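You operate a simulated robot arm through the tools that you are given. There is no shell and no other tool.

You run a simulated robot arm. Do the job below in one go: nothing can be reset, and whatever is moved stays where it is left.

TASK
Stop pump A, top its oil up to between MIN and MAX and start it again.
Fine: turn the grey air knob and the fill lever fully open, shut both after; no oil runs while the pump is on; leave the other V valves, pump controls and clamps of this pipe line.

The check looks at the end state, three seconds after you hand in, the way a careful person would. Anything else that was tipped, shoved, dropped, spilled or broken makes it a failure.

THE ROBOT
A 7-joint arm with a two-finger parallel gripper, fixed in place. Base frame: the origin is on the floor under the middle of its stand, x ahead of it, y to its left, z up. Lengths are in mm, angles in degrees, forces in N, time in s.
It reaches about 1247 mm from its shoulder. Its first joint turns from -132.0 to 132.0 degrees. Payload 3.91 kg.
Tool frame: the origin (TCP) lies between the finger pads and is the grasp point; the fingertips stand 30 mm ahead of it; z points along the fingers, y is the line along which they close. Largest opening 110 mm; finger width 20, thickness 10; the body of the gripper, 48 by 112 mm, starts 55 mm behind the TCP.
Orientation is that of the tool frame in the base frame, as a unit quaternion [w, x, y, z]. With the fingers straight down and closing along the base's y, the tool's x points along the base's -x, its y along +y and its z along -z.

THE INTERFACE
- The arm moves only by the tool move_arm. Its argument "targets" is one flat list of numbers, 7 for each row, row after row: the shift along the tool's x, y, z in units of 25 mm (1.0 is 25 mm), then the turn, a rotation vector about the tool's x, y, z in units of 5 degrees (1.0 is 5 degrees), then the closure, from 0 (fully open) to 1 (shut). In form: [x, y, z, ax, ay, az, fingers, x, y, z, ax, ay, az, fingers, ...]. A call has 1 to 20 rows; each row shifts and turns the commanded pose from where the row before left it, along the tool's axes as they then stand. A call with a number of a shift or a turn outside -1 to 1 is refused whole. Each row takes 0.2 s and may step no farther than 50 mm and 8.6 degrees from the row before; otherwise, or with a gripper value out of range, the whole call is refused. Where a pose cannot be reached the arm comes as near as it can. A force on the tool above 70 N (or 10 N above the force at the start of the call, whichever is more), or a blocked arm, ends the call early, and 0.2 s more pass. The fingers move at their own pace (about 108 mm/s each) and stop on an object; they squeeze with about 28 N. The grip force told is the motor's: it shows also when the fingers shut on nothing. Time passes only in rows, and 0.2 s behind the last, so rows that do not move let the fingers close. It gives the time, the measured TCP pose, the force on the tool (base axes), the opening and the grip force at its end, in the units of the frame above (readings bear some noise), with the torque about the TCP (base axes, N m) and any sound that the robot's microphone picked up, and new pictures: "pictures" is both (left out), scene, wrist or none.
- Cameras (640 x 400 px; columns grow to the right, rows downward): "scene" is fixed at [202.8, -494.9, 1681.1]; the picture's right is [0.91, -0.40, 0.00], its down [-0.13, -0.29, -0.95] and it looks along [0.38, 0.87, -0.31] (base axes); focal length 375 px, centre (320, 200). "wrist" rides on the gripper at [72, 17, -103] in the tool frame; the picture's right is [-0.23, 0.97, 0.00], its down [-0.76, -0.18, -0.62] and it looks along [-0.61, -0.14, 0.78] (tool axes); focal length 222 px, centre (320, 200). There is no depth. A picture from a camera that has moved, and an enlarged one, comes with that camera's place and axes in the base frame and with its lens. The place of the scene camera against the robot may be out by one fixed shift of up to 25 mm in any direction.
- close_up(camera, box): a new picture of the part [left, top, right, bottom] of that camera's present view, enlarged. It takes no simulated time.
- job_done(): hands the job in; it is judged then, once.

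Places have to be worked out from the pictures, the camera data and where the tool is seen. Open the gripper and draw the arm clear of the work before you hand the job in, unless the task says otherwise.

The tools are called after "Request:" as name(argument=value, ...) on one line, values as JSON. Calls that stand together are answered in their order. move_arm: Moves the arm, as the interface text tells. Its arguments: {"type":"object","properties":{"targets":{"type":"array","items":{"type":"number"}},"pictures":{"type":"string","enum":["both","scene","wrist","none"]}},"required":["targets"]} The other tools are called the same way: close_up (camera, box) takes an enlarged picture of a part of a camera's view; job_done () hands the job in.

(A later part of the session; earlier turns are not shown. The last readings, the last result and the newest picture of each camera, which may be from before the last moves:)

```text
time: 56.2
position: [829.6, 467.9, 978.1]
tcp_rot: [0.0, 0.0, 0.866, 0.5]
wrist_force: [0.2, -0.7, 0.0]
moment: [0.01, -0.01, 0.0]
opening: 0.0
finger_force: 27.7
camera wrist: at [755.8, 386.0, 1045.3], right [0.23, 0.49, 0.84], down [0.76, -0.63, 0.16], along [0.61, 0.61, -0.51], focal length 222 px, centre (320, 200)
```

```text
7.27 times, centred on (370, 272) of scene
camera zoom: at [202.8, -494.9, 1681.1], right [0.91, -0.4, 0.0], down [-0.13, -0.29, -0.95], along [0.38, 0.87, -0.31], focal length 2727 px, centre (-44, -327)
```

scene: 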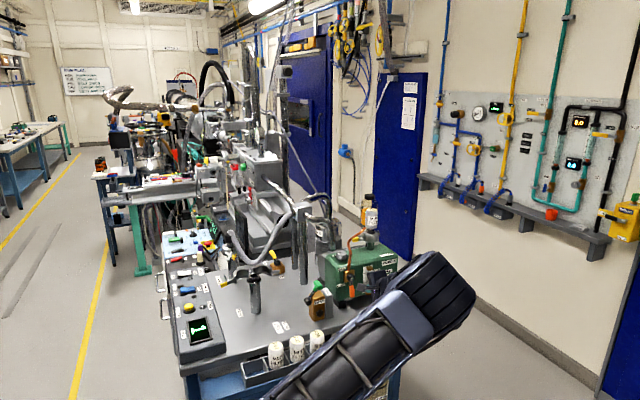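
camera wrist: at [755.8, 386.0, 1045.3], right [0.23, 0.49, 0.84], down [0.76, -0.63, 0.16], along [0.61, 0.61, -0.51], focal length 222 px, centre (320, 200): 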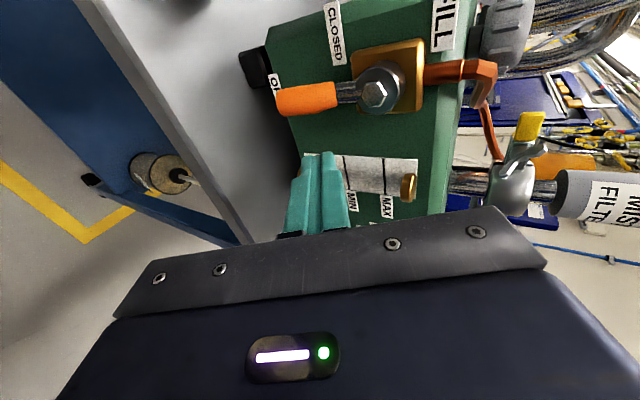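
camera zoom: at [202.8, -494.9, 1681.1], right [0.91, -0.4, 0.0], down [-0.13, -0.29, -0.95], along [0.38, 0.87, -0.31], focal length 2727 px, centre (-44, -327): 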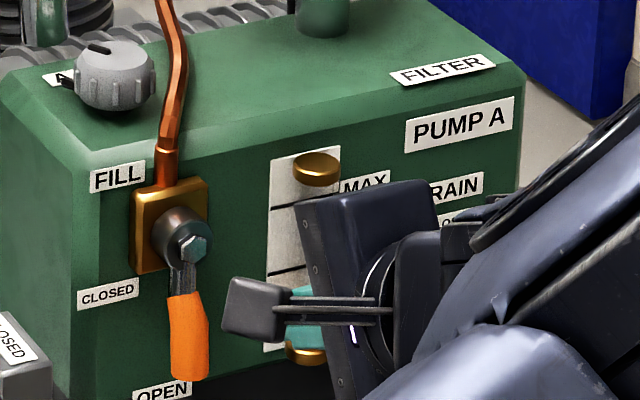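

Still below MIN after about 2 s. I lower the tool 25 mm so more of the glass shows to the right of the fingers.

Request:
move_arm(targets=[0, -0.866, 0.5, 0, 0, 0, 1, 0, 0, 0, 0, 0, 0, 1], pictures="wrist")

Request:
close_up(camera="wrist", box=[240, 80, 500, 250])

```text
time: 56.8
position: [828.5, 467.8, 953.0]
tcp_rot: [0.0, -0.001, 0.866, 0.5]
wrist_force: [0.0, 0.9, 0.2]
moment: [0.0, 0.01, -0.03]
opening: 0.1
finger_force: 28.6
camera wrist: at [755.6, 386.4, 1019.7], right [0.23, 0.49, 0.84], down [0.76, -0.63, 0.16], along [0.61, 0.61, -0.51], focal length 222 px, centre (320, 200)
```

wrist: 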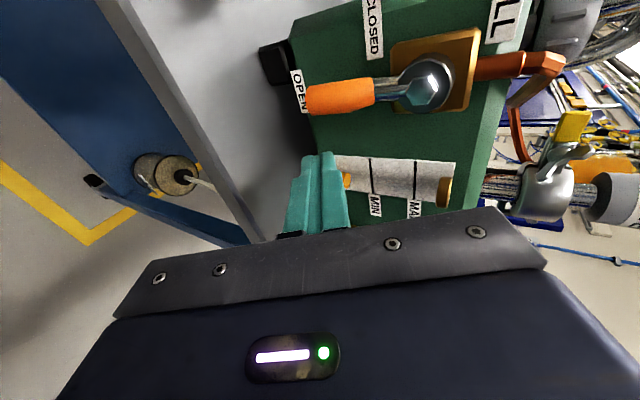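

```text
2.35 times, centred on (370, 165) of wrist
camera zoom: at [755.6, 386.4, 1019.7], right [0.23, 0.49, 0.84], down [0.76, -0.63, 0.16], along [0.61, 0.61, -0.51], focal length 523 px, centre (202, 282)
```

zoom: 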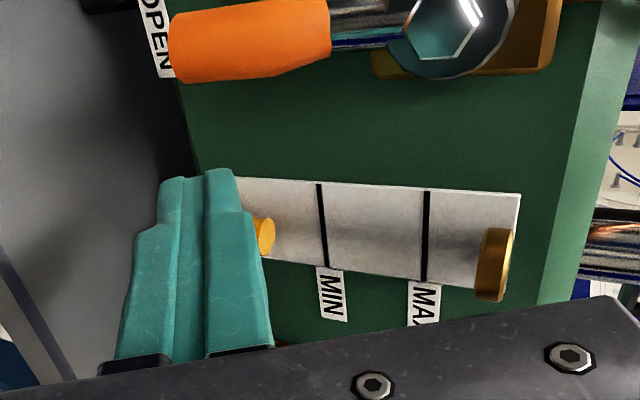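

Now the orange oil column is visible, its top still below MIN. I wait 0.6 s to measure its rise.

Request:
move_arm(targets=[0, 0, 0, 0, 0, 0, 1, 0, 0, 0, 0, 0, 0, 1, 0, 0, 0, 0, 0, 0, 1, 0, 0, 0, 0, 0, 0, 1], pictures="wrist")

Request:
close_up(camera="wrist", box=[240, 80, 500, 250])

```text
time: 57.8
position: [828.7, 468.0, 952.4]
tcp_rot: [0.0, 0.0, 0.866, 0.499]
wrist_force: [0.0, -0.1, 0.1]
moment: [0.03, -0.02, -0.02]
opening: 0.0
finger_force: 27.8
camera wrist: at [755.7, 386.4, 1019.8], right [0.23, 0.49, 0.84], down [0.76, -0.63, 0.16], along [0.61, 0.61, -0.51], focal length 222 px, centre (320, 200)
```

wrist: 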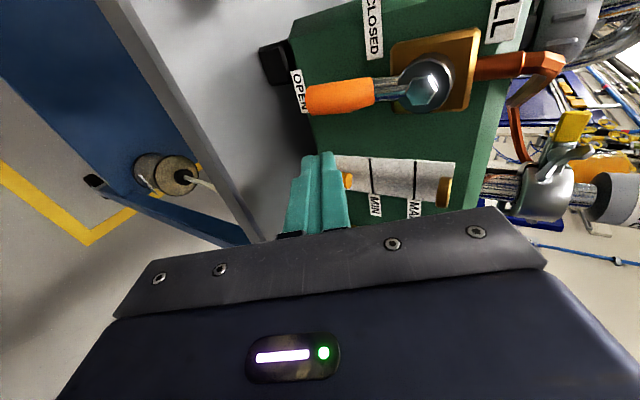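

```text
2.35 times, centred on (370, 165) of wrist
camera zoom: at [755.7, 386.4, 1019.8], right [0.23, 0.49, 0.84], down [0.76, -0.63, 0.16], along [0.61, 0.61, -0.51], focal length 523 px, centre (202, 282)
```

zoom: 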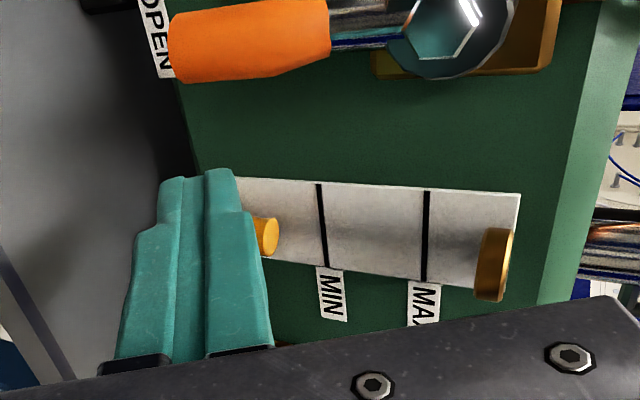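

The top rose about 4 px in 1 s while MIN–MAX spans about 100 px, so filling is slow. I wait 4 s.

Request:
move_arm(targets=[0, 0, 0, 0, 0, 0, 1, 0, 0, 0, 0, 0, 0, 1, 0, 0, 0, 0, 0, 0, 1, 0, 0, 0, 0, 0, 0, 1, 0, 0, 0, 0, 0, 0, 1, 0, 0, 0, 0, 0, 0, 1, 0, 0, 0, 0, 0, 0, 1, 0, 0, 0, 0, 0, 0, 1, 0, 0, 0, 0, 0, 0, 1, 0, 0, 0, 0, 0, 0, 1, 0, 0, 0, 0, 0, 0, 1, 0, 0, 0, 0, 0, 0, 1, 0, 0, 0, 0, 0, 0, 1, 0, 0, 0, 0, 0, 0, 1, 0, 0, 0, 0, 0, 0, 1, 0, 0, 0, 0, 0, 0, 1, 0, 0, 0, 0, 0, 0, 1, 0, 0, 0, 0, 0, 0, 1, 0, 0, 0, 0, 0, 0, 1, 0, 0, 0, 0, 0, 0, 1], pictures="wrist")

Request:
close_up(camera="wrist", box=[240, 80, 500, 250])

```text
time: 62.0
position: [828.0, 468.6, 952.2]
tcp_rot: [0.0, 0.0, 0.866, 0.5]
wrist_force: [0.2, -0.2, -0.7]
moment: [0.0, 0.01, -0.02]
opening: 0.0
finger_force: 27.3
camera wrist: at [755.7, 386.4, 1019.8], right [0.23, 0.49, 0.84], down [0.76, -0.63, 0.16], along [0.61, 0.61, -0.51], focal length 222 px, centre (320, 200)
```

wrist: 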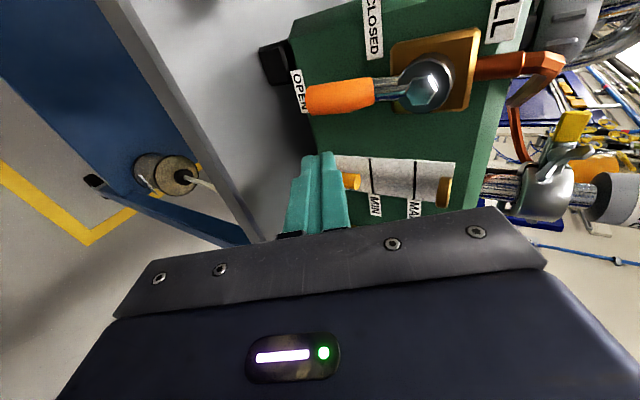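

```text
2.35 times, centred on (370, 165) of wrist
camera zoom: at [755.7, 386.4, 1019.8], right [0.23, 0.49, 0.84], down [0.76, -0.63, 0.16], along [0.61, 0.61, -0.51], focal length 523 px, centre (202, 282)
```

zoom: 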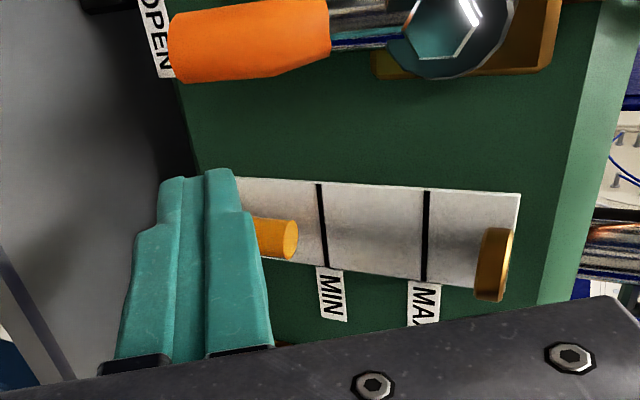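

The oil top is at z≈941 and rising about 1.9 mm/s; MIN and MAX lines are at z≈952 and 990, so I aim for about 971. I wait another 4 s and check.

Request:
move_arm(targets=[0, 0, 0, 0, 0, 0, 1, 0, 0, 0, 0, 0, 0, 1, 0, 0, 0, 0, 0, 0, 1, 0, 0, 0, 0, 0, 0, 1, 0, 0, 0, 0, 0, 0, 1, 0, 0, 0, 0, 0, 0, 1, 0, 0, 0, 0, 0, 0, 1, 0, 0, 0, 0, 0, 0, 1, 0, 0, 0, 0, 0, 0, 1, 0, 0, 0, 0, 0, 0, 1, 0, 0, 0, 0, 0, 0, 1, 0, 0, 0, 0, 0, 0, 1, 0, 0, 0, 0, 0, 0, 1, 0, 0, 0, 0, 0, 0, 1, 0, 0, 0, 0, 0, 0, 1, 0, 0, 0, 0, 0, 0, 1, 0, 0, 0, 0, 0, 0, 1, 0, 0, 0, 0, 0, 0, 1, 0, 0, 0, 0, 0, 0, 1, 0, 0, 0, 0, 0, 0, 1], pictures="wrist")

Request:
close_up(camera="wrist", box=[240, 80, 500, 250])

```text
time: 66.2
position: [829.6, 467.2, 953.3]
tcp_rot: [0.0, 0.0, 0.866, 0.499]
wrist_force: [0.3, -0.2, 1.4]
moment: [0.0, 0.01, 0.02]
opening: 0.0
finger_force: 27.9
camera wrist: at [755.7, 386.4, 1019.8], right [0.23, 0.49, 0.84], down [0.76, -0.63, 0.16], along [0.61, 0.61, -0.51], focal length 222 px, centre (320, 200)
```

wrist: 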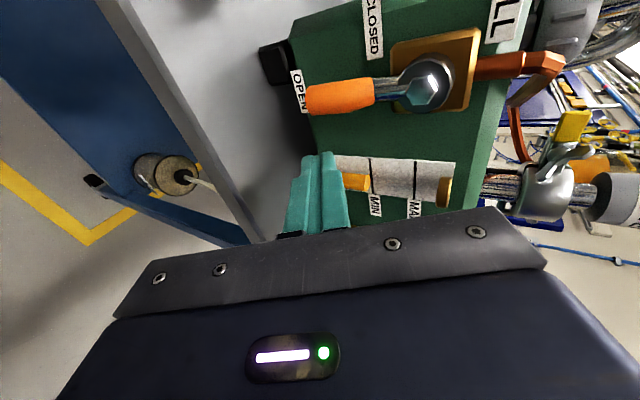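

```text
2.35 times, centred on (370, 165) of wrist
camera zoom: at [755.7, 386.4, 1019.8], right [0.23, 0.49, 0.84], down [0.76, -0.63, 0.16], along [0.61, 0.61, -0.51], focal length 523 px, centre (202, 282)
```

zoom: 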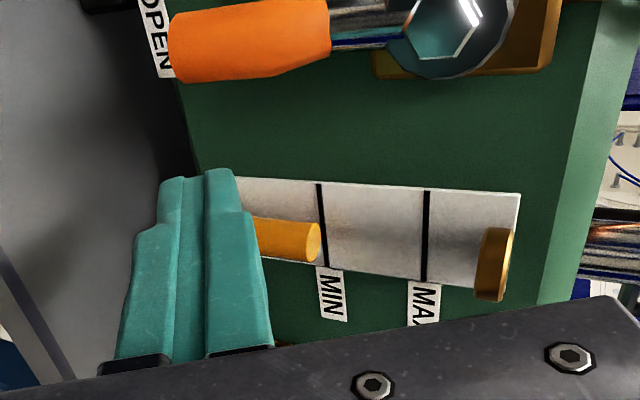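

Oil top is at z≈950.4, rate about 2.2 mm/s. I wait 4.2 s more.

Request:
move_arm(targets=[0, 0, 0, 0, 0, 0, 1, 0, 0, 0, 0, 0, 0, 1, 0, 0, 0, 0, 0, 0, 1, 0, 0, 0, 0, 0, 0, 1, 0, 0, 0, 0, 0, 0, 1, 0, 0, 0, 0, 0, 0, 1, 0, 0, 0, 0, 0, 0, 1, 0, 0, 0, 0, 0, 0, 1, 0, 0, 0, 0, 0, 0, 1, 0, 0, 0, 0, 0, 0, 1, 0, 0, 0, 0, 0, 0, 1, 0, 0, 0, 0, 0, 0, 1, 0, 0, 0, 0, 0, 0, 1, 0, 0, 0, 0, 0, 0, 1, 0, 0, 0, 0, 0, 0, 1, 0, 0, 0, 0, 0, 0, 1, 0, 0, 0, 0, 0, 0, 1, 0, 0, 0, 0, 0, 0, 1, 0, 0, 0, 0, 0, 0, 1, 0, 0, 0, 0, 0, 0, 1], pictures="wrist")

Request:
close_up(camera="wrist", box=[240, 80, 500, 250])

```text
time: 70.4
position: [827.8, 468.3, 952.5]
tcp_rot: [0.0, 0.0, 0.866, 0.5]
wrist_force: [-0.8, 0.0, -0.4]
moment: [-0.02, 0.02, -0.04]
opening: 0.2
finger_force: 28.3
camera wrist: at [755.7, 386.4, 1019.8], right [0.23, 0.49, 0.84], down [0.76, -0.63, 0.16], along [0.61, 0.61, -0.51], focal length 222 px, centre (320, 200)
```

wrist: 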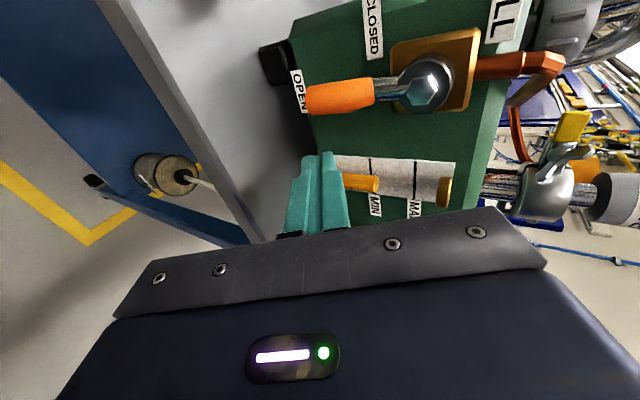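

```text
2.35 times, centred on (370, 165) of wrist
camera zoom: at [755.7, 386.4, 1019.8], right [0.23, 0.49, 0.84], down [0.76, -0.63, 0.16], along [0.61, 0.61, -0.51], focal length 523 px, centre (202, 282)
```

zoom: 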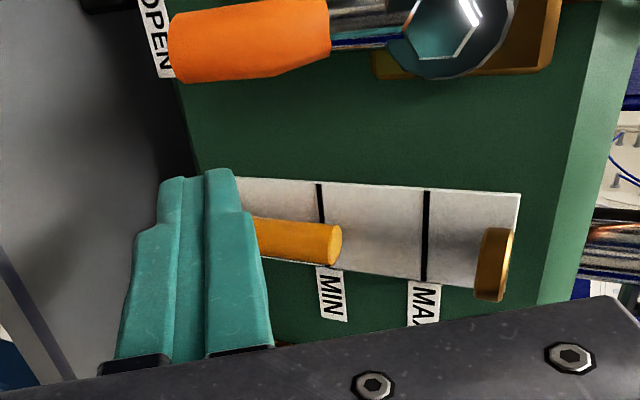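

Oil top is at z≈958.7 (just above MIN), rate 2.0 mm/s. I wait 4.2 s more, after which I close.

Request:
move_arm(targets=[0, 0, 0, 0, 0, 0, 1, 0, 0, 0, 0, 0, 0, 1, 0, 0, 0, 0, 0, 0, 1, 0, 0, 0, 0, 0, 0, 1, 0, 0, 0, 0, 0, 0, 1, 0, 0, 0, 0, 0, 0, 1, 0, 0, 0, 0, 0, 0, 1, 0, 0, 0, 0, 0, 0, 1, 0, 0, 0, 0, 0, 0, 1, 0, 0, 0, 0, 0, 0, 1, 0, 0, 0, 0, 0, 0, 1, 0, 0, 0, 0, 0, 0, 1, 0, 0, 0, 0, 0, 0, 1, 0, 0, 0, 0, 0, 0, 1, 0, 0, 0, 0, 0, 0, 1, 0, 0, 0, 0, 0, 0, 1, 0, 0, 0, 0, 0, 0, 1, 0, 0, 0, 0, 0, 0, 1, 0, 0, 0, 0, 0, 0, 1, 0, 0, 0, 0, 0, 0, 1], pictures="wrist")

Request:
close_up(camera="wrist", box=[240, 80, 500, 250])

```text
time: 74.6
position: [828.7, 469.1, 952.4]
tcp_rot: [0.0, 0.0, 0.866, 0.5]
wrist_force: [-0.1, -0.4, 0.6]
moment: [0.0, -0.02, -0.04]
opening: 0.0
finger_force: 28.4
camera wrist: at [755.7, 386.4, 1019.8], right [0.23, 0.49, 0.84], down [0.76, -0.63, 0.16], along [0.61, 0.61, -0.51], focal length 222 px, centre (320, 200)
```

wrist: 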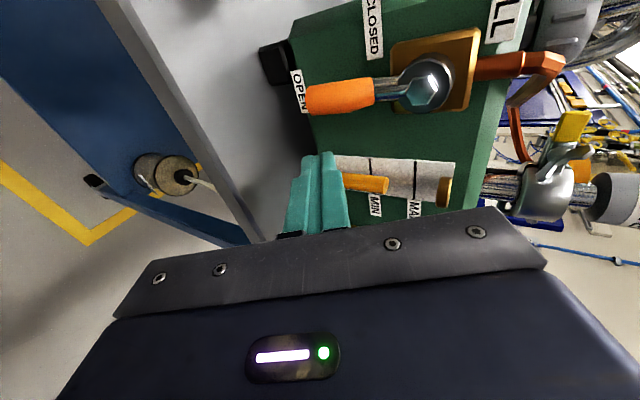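

```text
2.35 times, centred on (370, 165) of wrist
camera zoom: at [755.7, 386.4, 1019.8], right [0.23, 0.49, 0.84], down [0.76, -0.63, 0.16], along [0.61, 0.61, -0.51], focal length 523 px, centre (202, 282)
```

zoom: 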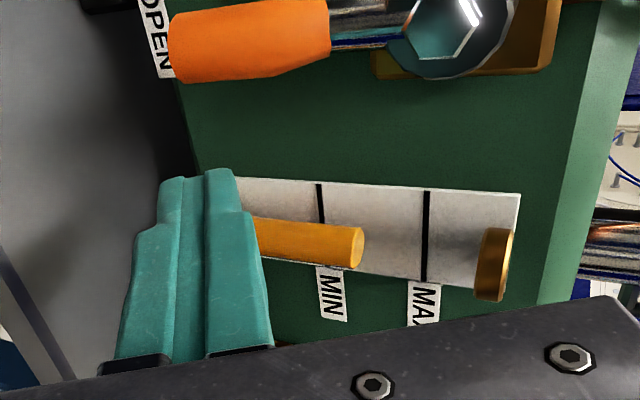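

Oil top is at z≈967.6. I now bring the peg in on the lever's +x side and push the handle back up along its arc to CLOSED.

Request:
move_arm(targets=[0.14, 0.443, 0.668, 0, 0, 0, 1, 0.14, 0.443, 0.668, 0, 0, 0, 1, 0.764, -0.225, 0.13, 0, 0, 0, 1, 0.564, 0.014, -0.008, 0, 0, 0, 1, 0.548, 0.145, -0.084, 0, 0, 0, 1, 0.484, 0.263, -0.152, 0, 0, 0, 1, 0.4, 0.367, -0.212, 0, 0, 0, 1, 0.28, 0.457, -0.264, 0, 0, 0, 1, 0.08, 0.156, -0.09, 0, 0, 0, 1], pictures="wrist")

Request:
close_up(camera="wrist", box=[180, 60, 440, 250])

```text
time: 76.6
position: [746.3, 502.2, 981.4]
tcp_rot: [0.0, 0.004, 0.868, 0.497]
wrist_force: [-0.8, -13.1, -3.8]
moment: [0.08, 0.02, 0.1]
opening: 0.1
finger_force: 28.1
stopped in row 9: the force on the tool passed its limit at 75 N (the readings are from after the stop); the commanded pose is now the measured one
camera wrist: at [673.3, 420.3, 1049.2], right [0.23, 0.49, 0.84], down [0.76, -0.63, 0.16], along [0.61, 0.6, -0.52], focal length 222 px, centre (320, 200)
```

wrist: 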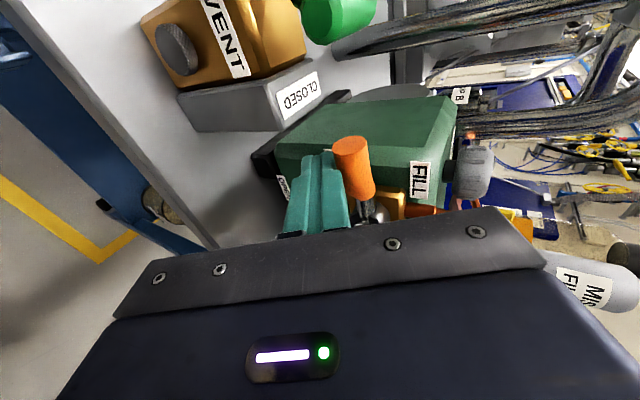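

```text
2.11 times, centred on (310, 155) of wrist
camera zoom: at [673.3, 420.3, 1049.2], right [0.23, 0.49, 0.84], down [0.76, -0.63, 0.16], along [0.61, 0.6, -0.52], focal length 468 px, centre (341, 295)
```

zoom: 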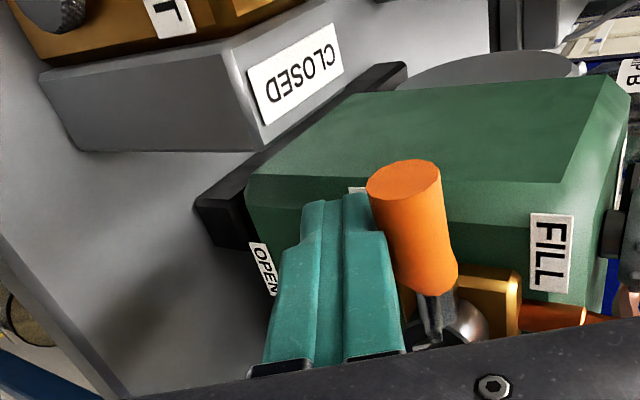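

The lever hit its closed stop (75 N peak) and its tip is back at (725, 516, 998), as at the start. I ease off, back away in front of the pump, and look at everything.

Request:
move_arm(targets=[0, -0.3, -0.1, 0, 0, 0, 1, 0, 0, -0.8, 0, 0, 0, 1, 0, 0, -1, 0, 0, 0, 1, 0, 0, -1, 0, 0, 0, 1, 0, 0.5, -1, 0, 0, 0, 1, 0, 1, -0.5, 0, 0, 0, 1, 0, 1, 0, 0, 0, 0, 1, 0, 1, 0, 0, 0, 0, 1], pictures="both")

Request:
close_up(camera="wrist", box=[160, 80, 420, 250])

Request:
close_up(camera="scene", box=[310, 220, 430, 310])

```text
time: 78.4
position: [745.5, 447.4, 1105.8]
tcp_rot: [-0.001, 0.004, 0.868, 0.496]
wrist_force: [0.8, -0.2, 0.0]
moment: [0.05, -0.02, 0.01]
opening: 0.0
finger_force: 28.2
camera wrist: at [673.5, 366.6, 1173.9], right [0.23, 0.49, 0.84], down [0.76, -0.63, 0.16], along [0.61, 0.6, -0.52], focal length 222 px, centre (320, 200)
```

scene: 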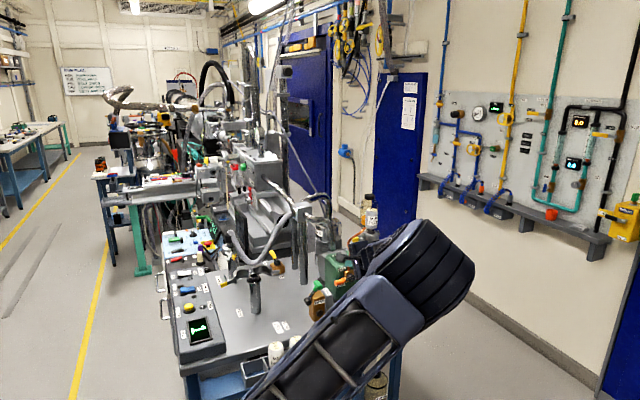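
wrist: 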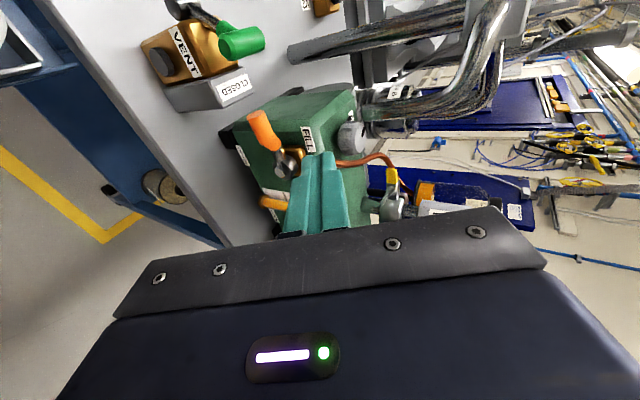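

```text
2.35 times, centred on (290, 165) of wrist
camera zoom: at [673.5, 366.6, 1173.9], right [0.23, 0.49, 0.84], down [0.76, -0.63, 0.16], along [0.61, 0.6, -0.52], focal length 523 px, centre (391, 282)
```

zoom: 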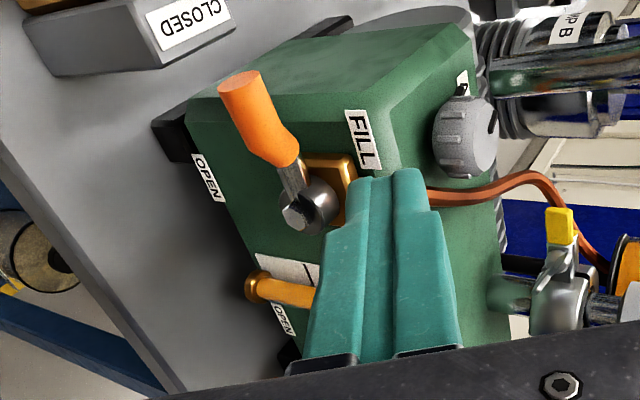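

```text
4.44 times, centred on (370, 265) of scene
camera zoom: at [202.8, -494.9, 1681.1], right [0.91, -0.4, 0.0], down [-0.13, -0.29, -0.95], along [0.38, 0.87, -0.31], focal length 1666 px, centre (98, -89)
```

zoom: 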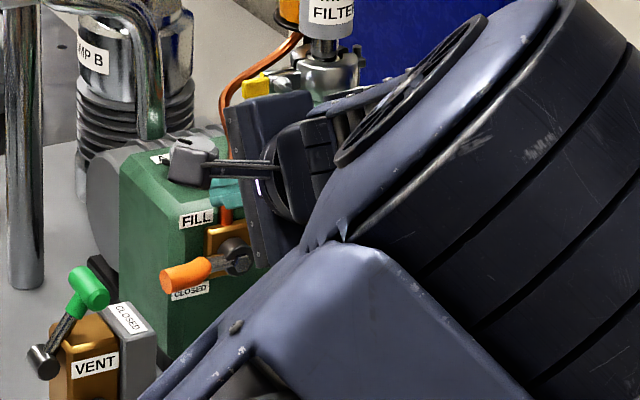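

The lever is back at CLOSED and the oil column stands between the lines. I rise, undo the tilt and yaw to 13° with fingers opened to 54 mm, ready to shut the air knob.

Request:
move_arm(targets=[0, 0.76, -0.185, 0, 0, 0, 1, 0, 0.76, -0.185, 0, 0, 0, 1, 0, 0.76, -0.185, 0, 0, 0, 1, 0, 0.76, -0.185, 0, 0, 0, 1, 0, 0, 0, 1, 0, 0, 1, 0, 0, 0, 1, 0, 0, 1, 0, 0, 0, 1, 0, 0, 1, 0, 0, 0, 1, 0, 0, 1, 0, 0, 0, 1, 0, 0, 1, 0, 0, 0, 1, 0, 0, 1, 0, 0, 0, 1, 0, 0, 1, 0, 0, 0, 1, 0, 0, 1, 0, 0, 0, 1, 0, 0, 1, 0, 0, 0, 1, 0, 0, 1, 0, 0, 0, 1, 0, 0, 1, 0, 0, 0, 0.9, 0, 0, 1, 0, 0, 0, 0, 0, 0, 1], pictures="both")

Request:
close_up(camera="scene", box=[325, 225, 405, 300])

```text
time: 82.0
position: [746.3, 471.0, 1180.2]
tcp_rot: [-0.003, 0.004, 1.0, 0.001]
wrist_force: [1.0, -0.6, 0.2]
moment: [-0.01, 0.0, 0.0]
opening: 0.0
finger_force: 28.2
camera wrist: at [674.3, 486.9, 1285.6], right [0.23, 0.97, 0.0], down [0.76, -0.18, 0.62], along [0.6, -0.14, -0.78], focal length 222 px, centre (320, 200)
```

scene: 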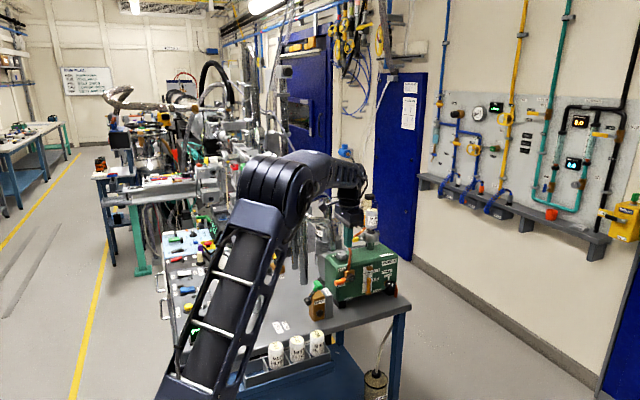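
wrist: 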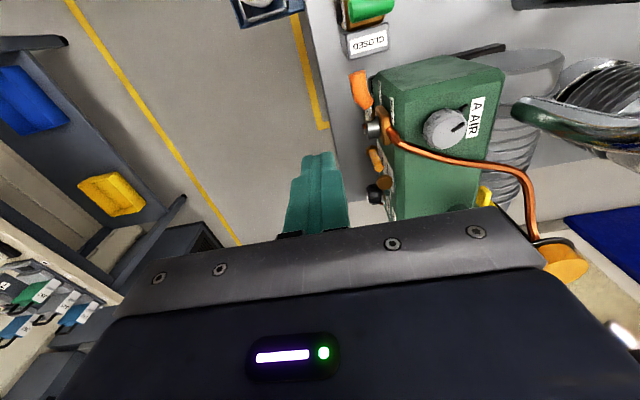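

```text
5.33 times, centred on (365, 262) of scene
camera zoom: at [202.8, -494.9, 1681.1], right [0.91, -0.4, 0.0], down [-0.13, -0.29, -0.95], along [0.38, 0.87, -0.31], focal length 2000 px, centre (80, -133)
```

zoom: 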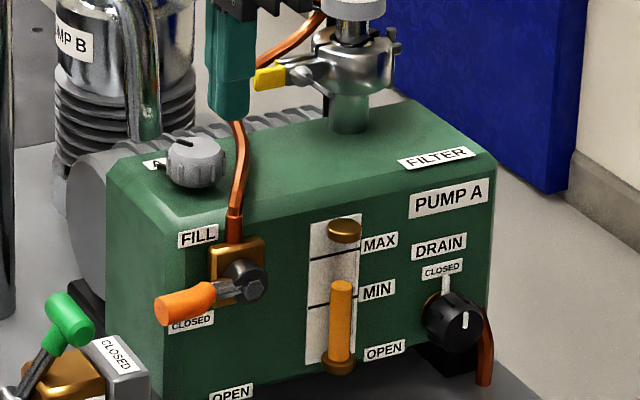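

Between MIN (≈303+5 px) and MAX the oil stands about mid-way, lever closed. Now I yaw 13°, open to 54 mm, go over the knob and descend part-way.

Request:
move_arm(targets=[0, 0, 0, 0, 0, 0.84, 0.7, 0, 0, 0, 0, 0, 0.84, 0.51, 0, 0, 0, 0, 0, 0.84, 0.51, -0.098, 0.872, 0, 0, 0, 0, 0.51, -0.098, 0.872, 0, 0, 0, 0, 0.51, -0.098, 0.872, 0, 0, 0, 0, 0.51, -0.098, 0.872, 0, 0, 0, 0, 0.51, -0.098, 0.872, 0, 0, 0, 0, 0.51, -0.098, 0.872, 0, 0, 0, 0, 0.51, 0, 0, 1, 0, 0, 0, 0.51, 0, 0, 0.8, 0, 0, 0, 0.51, 0, 0, 0, 0, 0, 0, 0.51], pictures="wrist")

Request:
close_up(camera="wrist", box=[220, 60, 440, 240])

```text
time: 84.6
position: [789.5, 594.2, 1136.5]
tcp_rot: [-0.002, 0.113, 0.994, 0.0]
wrist_force: [-0.6, 0.2, -0.2]
moment: [-0.02, 0.02, 0.01]
opening: 53.8
finger_force: 0.1
camera wrist: at [723.4, 626.5, 1240.2], right [0.44, 0.9, 0.0], down [0.71, -0.34, 0.62], along [0.56, -0.27, -0.79], focal length 222 px, centre (320, 200)
```

wrist: 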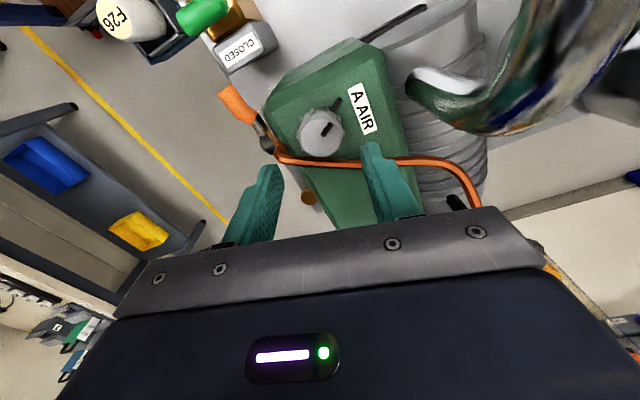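

```text
2.22 times, centred on (330, 150) of wrist
camera zoom: at [723.4, 626.5, 1240.2], right [0.44, 0.9, 0.0], down [0.71, -0.34, 0.62], along [0.56, -0.27, -0.79], focal length 494 px, centre (298, 311)
```

zoom: 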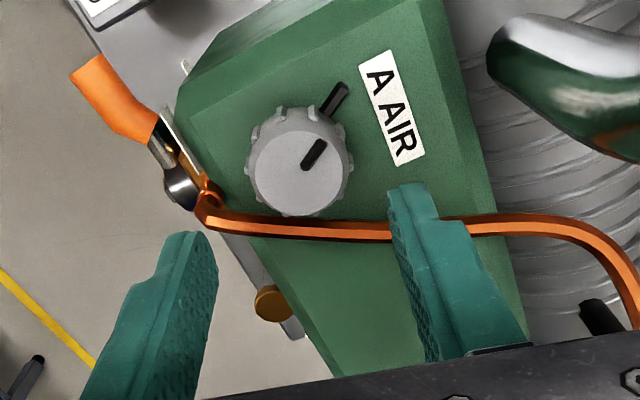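

Position matches the earlier grip. I descend to z≈1083 and close on the knob.

Request:
move_arm(targets=[-0.02, 0.03, 0.8, 0, 0, 0, 0.51, 0, 0, 0.8, 0, 0, 0, 0.51, 0, 0, 0.53, 0, 0, 0, 0.51, 0, 0, 0, 0, 0, 0, 0.51, 0, 0, 0, 0, 0, 0, 0.8, 0, 0, 0, 0, 0, 0, 1, 0, 0, 0, 0, 0, 0, 1], pictures="wrist")

Request:
close_up(camera="wrist", box=[220, 60, 440, 240])

```text
time: 86.2
position: [790.8, 594.3, 1083.4]
tcp_rot: [-0.003, 0.113, 0.994, 0.0]
wrist_force: [-6.5, -12.1, -3.2]
moment: [-0.58, -0.18, 0.0]
opening: 37.6
finger_force: 45.1
camera wrist: at [724.3, 626.9, 1187.1], right [0.44, 0.9, 0.0], down [0.71, -0.34, 0.62], along [0.56, -0.27, -0.78], focal length 222 px, centre (320, 200)
```

wrist: 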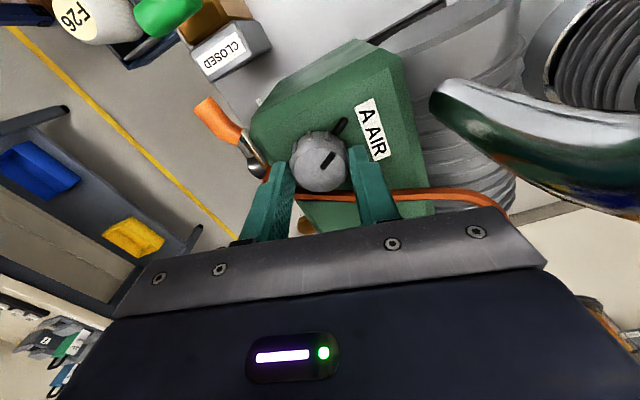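

```text
2.22 times, centred on (330, 150) of wrist
camera zoom: at [724.3, 626.9, 1187.1], right [0.44, 0.9, 0.0], down [0.71, -0.34, 0.62], along [0.56, -0.27, -0.78], focal length 494 px, centre (298, 311)
```

zoom: 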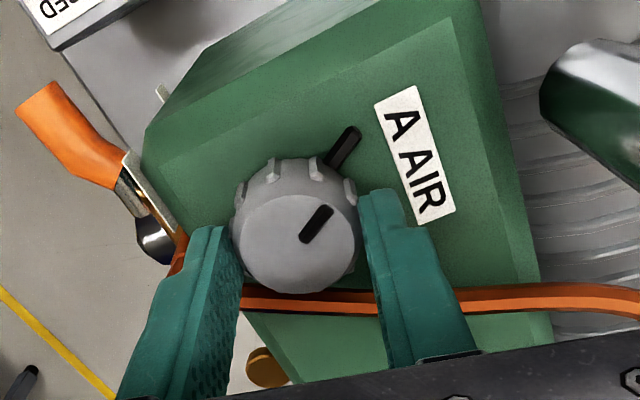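

Good centred grip. I turn 27° clockwise, release, swing back and regrip in one call.

Request:
move_arm(targets=[0, -0.02, 0, 0, 0, 0.9, 1, 0, 0, 0, 0, 0, 0.9, 1, 0, 0, 0, 0, 0, 0.9, 1, 0, 0, 0, 0, 0, 0.9, 1, 0, 0, 0, 0, 0, 0.9, 1, 0, 0, 0, 0, 0, 0.9, 1, 0, 0, 0, 0, 0, 0, 0.51, 0, 0, 0, 0, 0, 0, 0.51, 0, 0, 0, 0, 0, -0.9, 0.51, 0, 0, 0, 0, 0, -0.9, 0.51, 0, 0, 0, 0, 0, -0.9, 0.51, 0, 0, 0, 0, 0, -0.9, 0.51, 0, 0, 0, 0, 0, -0.9, 0.51, 0, 0, 0, 0, 0, -0.9, 0.51, 0, 0, 0, 0, 0, 0, 0.8, 0, 0, 0, 0, 0, 0, 1, 0, 0, 0, 0, 0, 0, 1], pictures="wrist")

Request:
close_up(camera="wrist", box=[220, 60, 440, 240])

```text
time: 89.8
position: [789.9, 595.4, 1082.7]
tcp_rot: [-0.003, 0.112, 0.994, 0.0]
wrist_force: [1.3, 1.9, -0.4]
moment: [-0.05, -0.32, 0.0]
opening: 37.8
finger_force: 44.9
camera wrist: at [723.6, 626.8, 1187.1], right [0.44, 0.9, 0.0], down [0.71, -0.34, 0.62], along [0.56, -0.27, -0.78], focal length 222 px, centre (320, 200)
```

wrist: 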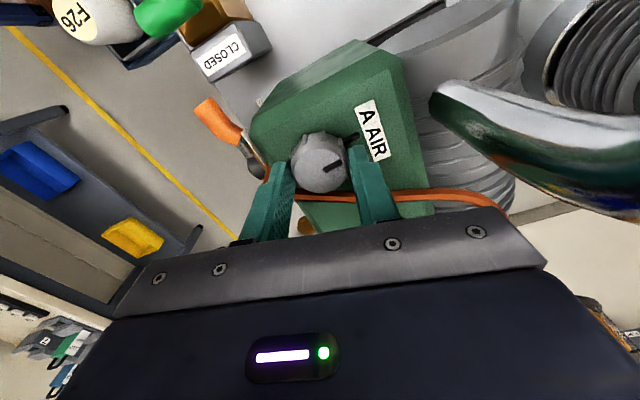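

```text
2.22 times, centred on (330, 150) of wrist
camera zoom: at [723.6, 626.8, 1187.1], right [0.44, 0.9, 0.0], down [0.71, -0.34, 0.62], along [0.56, -0.27, -0.78], focal length 494 px, centre (298, 311)
```

zoom: 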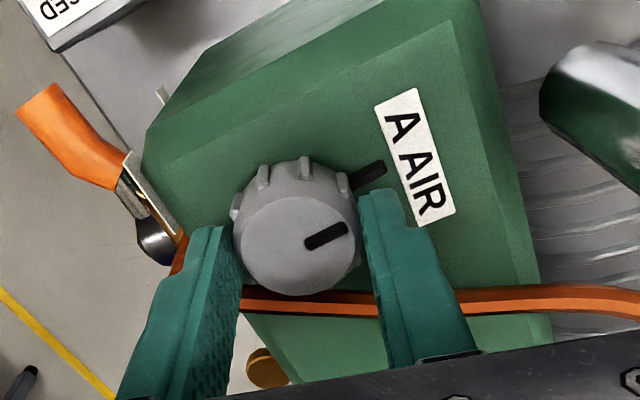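

The knob turned about 27° clockwise and stayed there. I repeat the cycle.

Request:
move_arm(targets=[0, 0, 0, 0, 0, 0.9, 1, 0, 0, 0, 0, 0, 0.9, 1, 0, 0, 0, 0, 0, 0.9, 1, 0, 0, 0, 0, 0, 0.9, 1, 0, 0, 0, 0, 0, 0.9, 1, 0, 0, 0, 0, 0, 0.9, 1, 0, 0, 0, 0, 0, 0, 0.51, 0, 0, 0, 0, 0, 0, 0.51, 0, 0, 0, 0, 0, -0.9, 0.51, 0, 0, 0, 0, 0, -0.9, 0.51, 0, 0, 0, 0, 0, -0.9, 0.51, 0, 0, 0, 0, 0, -0.9, 0.51, 0, 0, 0, 0, 0, -0.9, 0.51, 0, 0, 0, 0, 0, -0.9, 0.51, 0, 0, 0, 0, 0, 0, 0.8, 0, 0, 0, 0, 0, 0, 1, 0, 0, 0, 0, 0, 0, 1], pictures="wrist")

Request:
close_up(camera="wrist", box=[220, 60, 440, 240])

```text
time: 93.4
position: [789.9, 593.6, 1082.8]
tcp_rot: [-0.003, 0.113, 0.994, 0.0]
wrist_force: [0.3, -0.5, -0.3]
moment: [-0.23, -0.49, 0.0]
opening: 38.0
finger_force: 45.6
camera wrist: at [723.7, 626.8, 1187.6], right [0.44, 0.9, 0.0], down [0.71, -0.34, 0.62], along [0.56, -0.27, -0.78], focal length 222 px, centre (320, 200)
```

wrist: 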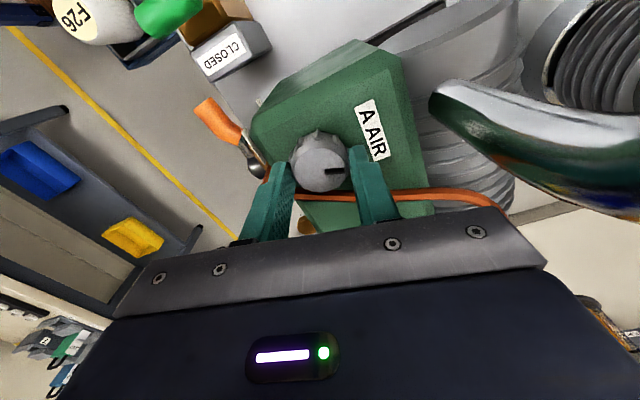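

```text
2.22 times, centred on (330, 150) of wrist
camera zoom: at [723.7, 626.8, 1187.6], right [0.44, 0.9, 0.0], down [0.71, -0.34, 0.62], along [0.56, -0.27, -0.78], focal length 494 px, centre (298, 311)
```

zoom: 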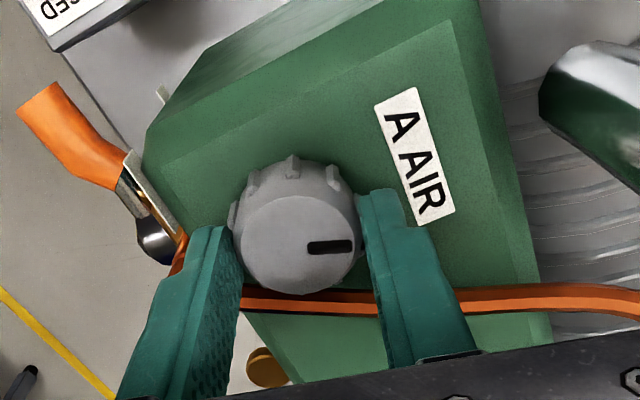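

Another 27° closed (mark now about 66° from its shut direction). I repeat the cycle again.

Request:
move_arm(targets=[0, 0, 0, 0, 0, 0.9, 1, 0, 0, 0, 0, 0, 0.9, 1, 0, 0, 0, 0, 0, 0.9, 1, 0, 0, 0, 0, 0, 0.9, 1, 0, 0, 0, 0, 0, 0.9, 1, 0, 0, 0, 0, 0, 0.9, 1, 0, 0, 0, 0, 0, 0, 0.51, 0, 0, 0, 0, 0, 0, 0.51, 0, 0, 0, 0, 0, -0.9, 0.51, 0, 0, 0, 0, 0, -0.9, 0.51, 0, 0, 0, 0, 0, -0.9, 0.51, 0, 0, 0, 0, 0, -0.9, 0.51, 0, 0, 0, 0, 0, -0.9, 0.51, 0, 0, 0, 0, 0, -0.9, 0.51, 0, 0, 0, 0, 0, 0, 0.8, 0, 0, 0, 0, 0, 0, 1, 0, 0, 0, 0, 0, 0, 1], pictures="wrist")

Request:
close_up(camera="wrist", box=[220, 60, 440, 240])

```text
time: 97.0
position: [789.9, 594.9, 1082.4]
tcp_rot: [-0.002, 0.112, 0.994, 0.0]
wrist_force: [-4.2, -4.5, -0.5]
moment: [-0.23, -0.12, -0.02]
opening: 37.8
finger_force: 45.1
camera wrist: at [723.7, 626.8, 1187.0], right [0.44, 0.9, 0.0], down [0.71, -0.34, 0.62], along [0.56, -0.27, -0.79], focal length 222 px, centre (320, 200)
```

wrist: 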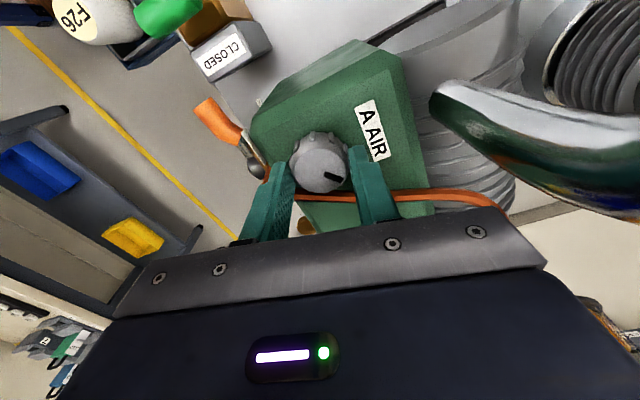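

```text
2.22 times, centred on (330, 150) of wrist
camera zoom: at [723.7, 626.8, 1187.0], right [0.44, 0.9, 0.0], down [0.71, -0.34, 0.62], along [0.56, -0.27, -0.79], focal length 494 px, centre (298, 311)
```

zoom: 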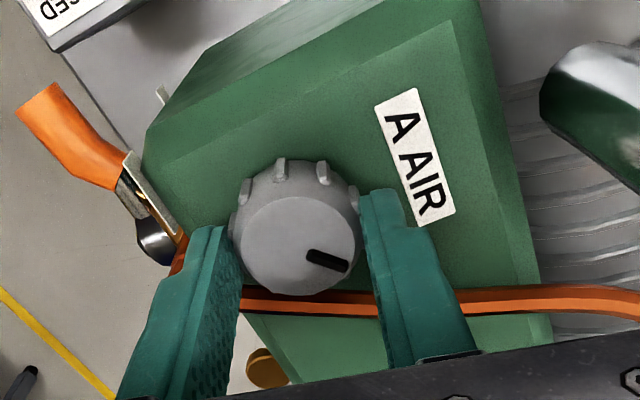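

About 81° closed. One more cycle of 27°, then the remainder to the stop.

Request:
move_arm(targets=[0, 0, 0, 0, 0, 0.9, 1, 0, 0, 0, 0, 0, 0.9, 1, 0, 0, 0, 0, 0, 0.9, 1, 0, 0, 0, 0, 0, 0.9, 1, 0, 0, 0, 0, 0, 0.9, 1, 0, 0, 0, 0, 0, 0.9, 1, 0, 0, 0, 0, 0, 0, 0.51, 0, 0, 0, 0, 0, 0, 0.51, 0, 0, 0, 0, 0, -0.9, 0.51, 0, 0, 0, 0, 0, -0.9, 0.51, 0, 0, 0, 0, 0, -0.9, 0.51, 0, 0, 0, 0, 0, -0.9, 0.51, 0, 0, 0, 0, 0, -0.9, 0.51, 0, 0, 0, 0, 0, -0.9, 0.51, 0, 0, 0, 0, 0, 0, 0.8, 0, 0, 0, 0, 0, 0, 1, 0, 0, 0, 0, 0, 0, 1], pictures="wrist")

Request:
close_up(camera="wrist", box=[220, 60, 440, 240])

```text
time: 100.6
position: [790.4, 594.8, 1082.7]
tcp_rot: [-0.003, 0.112, 0.994, 0.0]
wrist_force: [0.9, 3.5, 0.9]
moment: [0.14, 0.08, 0.01]
opening: 37.9
finger_force: 44.6
camera wrist: at [723.5, 626.8, 1187.1], right [0.44, 0.9, 0.0], down [0.71, -0.34, 0.62], along [0.56, -0.27, -0.78], focal length 222 px, centre (320, 200)
```

wrist: 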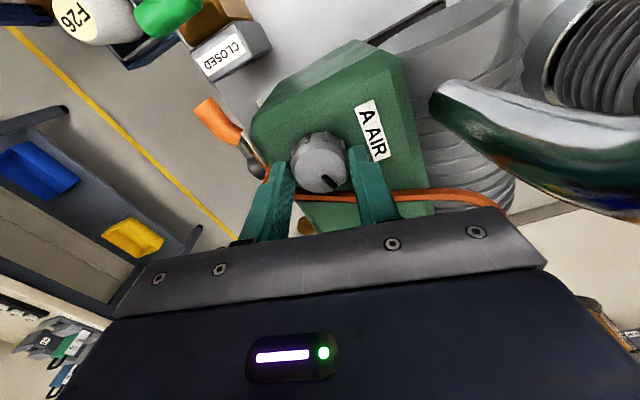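

```text
2.22 times, centred on (330, 150) of wrist
camera zoom: at [723.5, 626.8, 1187.1], right [0.44, 0.9, 0.0], down [0.71, -0.34, 0.62], along [0.56, -0.27, -0.78], focal length 494 px, centre (298, 311)
```

zoom: 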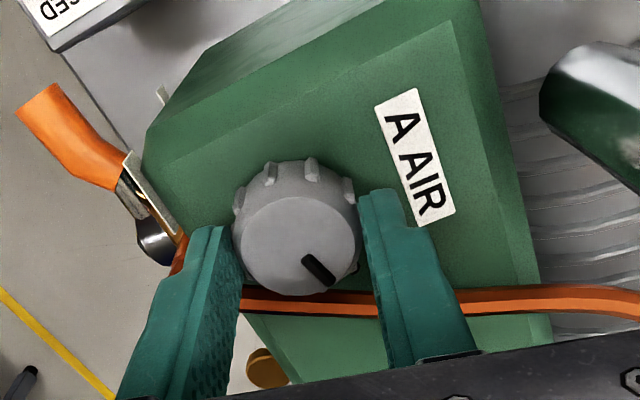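

About 108° closed. I turn on clockwise in small steps, watching for the closed stop.

Request:
move_arm(targets=[0, 0, 0, 0, 0, 0.6, 1, 0, 0, 0, 0, 0, 0.6, 1, 0, 0, 0, 0, 0, 0.6, 1, 0, 0, 0, 0, 0, 0.6, 1, 0, 0, 0, 0, 0, 0, 1], pictures="wrist")

Request:
close_up(camera="wrist", box=[220, 60, 440, 240])

```text
time: 101.8
position: [790.9, 594.7, 1082.9]
tcp_rot: [-0.003, 0.216, 0.976, -0.001]
wrist_force: [-2.8, -0.9, 0.2]
moment: [0.08, 0.33, -0.03]
opening: 37.6
finger_force: 45.5
camera wrist: at [731.9, 640.1, 1187.1], right [0.62, 0.79, 0.0], down [0.62, -0.48, 0.62], along [0.49, -0.38, -0.78], focal length 222 px, centre (320, 200)
```

wrist: 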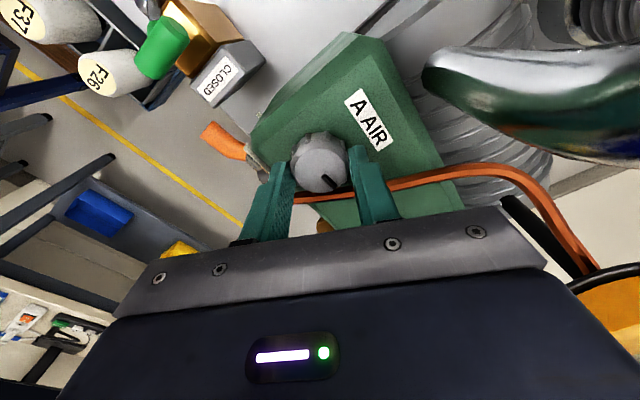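

```text
2.22 times, centred on (330, 150) of wrist
camera zoom: at [731.9, 640.1, 1187.1], right [0.62, 0.79, 0.0], down [0.62, -0.48, 0.62], along [0.49, -0.38, -0.78], focal length 494 px, centre (298, 311)
```

zoom: 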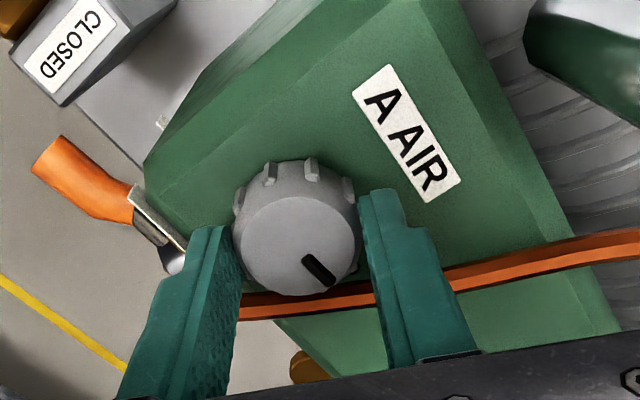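

Still turning freely. I continue in small steps to find the stop.

Request:
move_arm(targets=[0, 0, 0, 0, 0, 0.5, 1, 0, 0, 0, 0, 0, 0.5, 1, 0, 0, 0, 0, 0, 0, 1], pictures="none")

```text
time: 102.6
position: [790.9, 595.6, 1082.9]
tcp_rot: [-0.002, 0.258, 0.966, 0.0]
wrist_force: [0.8, 2.3, 0.5]
moment: [0.03, -0.28, 0.61]
opening: 37.7
finger_force: 45.0
```

The moment jumped to +0.61 N·m: the closed stop. I press 2° more to be sure and look at the mark.

Request:
move_arm(targets=[0, 0, 0, 0, 0, 0.4, 1, 0, 0, 0, 0, 0, 0, 1], pictures="wrist")

Request:
close_up(camera="wrist", box=[220, 60, 440, 240])

```text
time: 103.2
position: [790.1, 594.5, 1082.9]
tcp_rot: [-0.002, 0.275, 0.962, -0.001]
wrist_force: [-0.2, 1.5, -1.9]
moment: [-0.02, 0.05, 0.59]
opening: 37.6
finger_force: 45.0
camera wrist: at [738.0, 646.7, 1187.1], right [0.71, 0.71, 0.0], down [0.56, -0.55, 0.62], along [0.44, -0.44, -0.78], focal length 222 px, centre (320, 200)
```

wrist: 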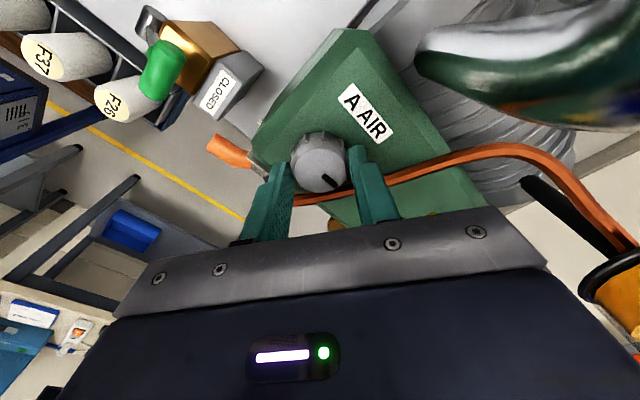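

```text
2.22 times, centred on (330, 150) of wrist
camera zoom: at [738.0, 646.7, 1187.1], right [0.71, 0.71, 0.0], down [0.56, -0.55, 0.62], along [0.44, -0.44, -0.78], focal length 494 px, centre (298, 311)
```

zoom: 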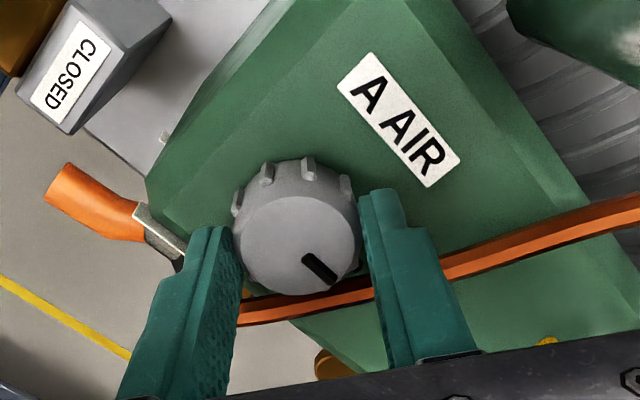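

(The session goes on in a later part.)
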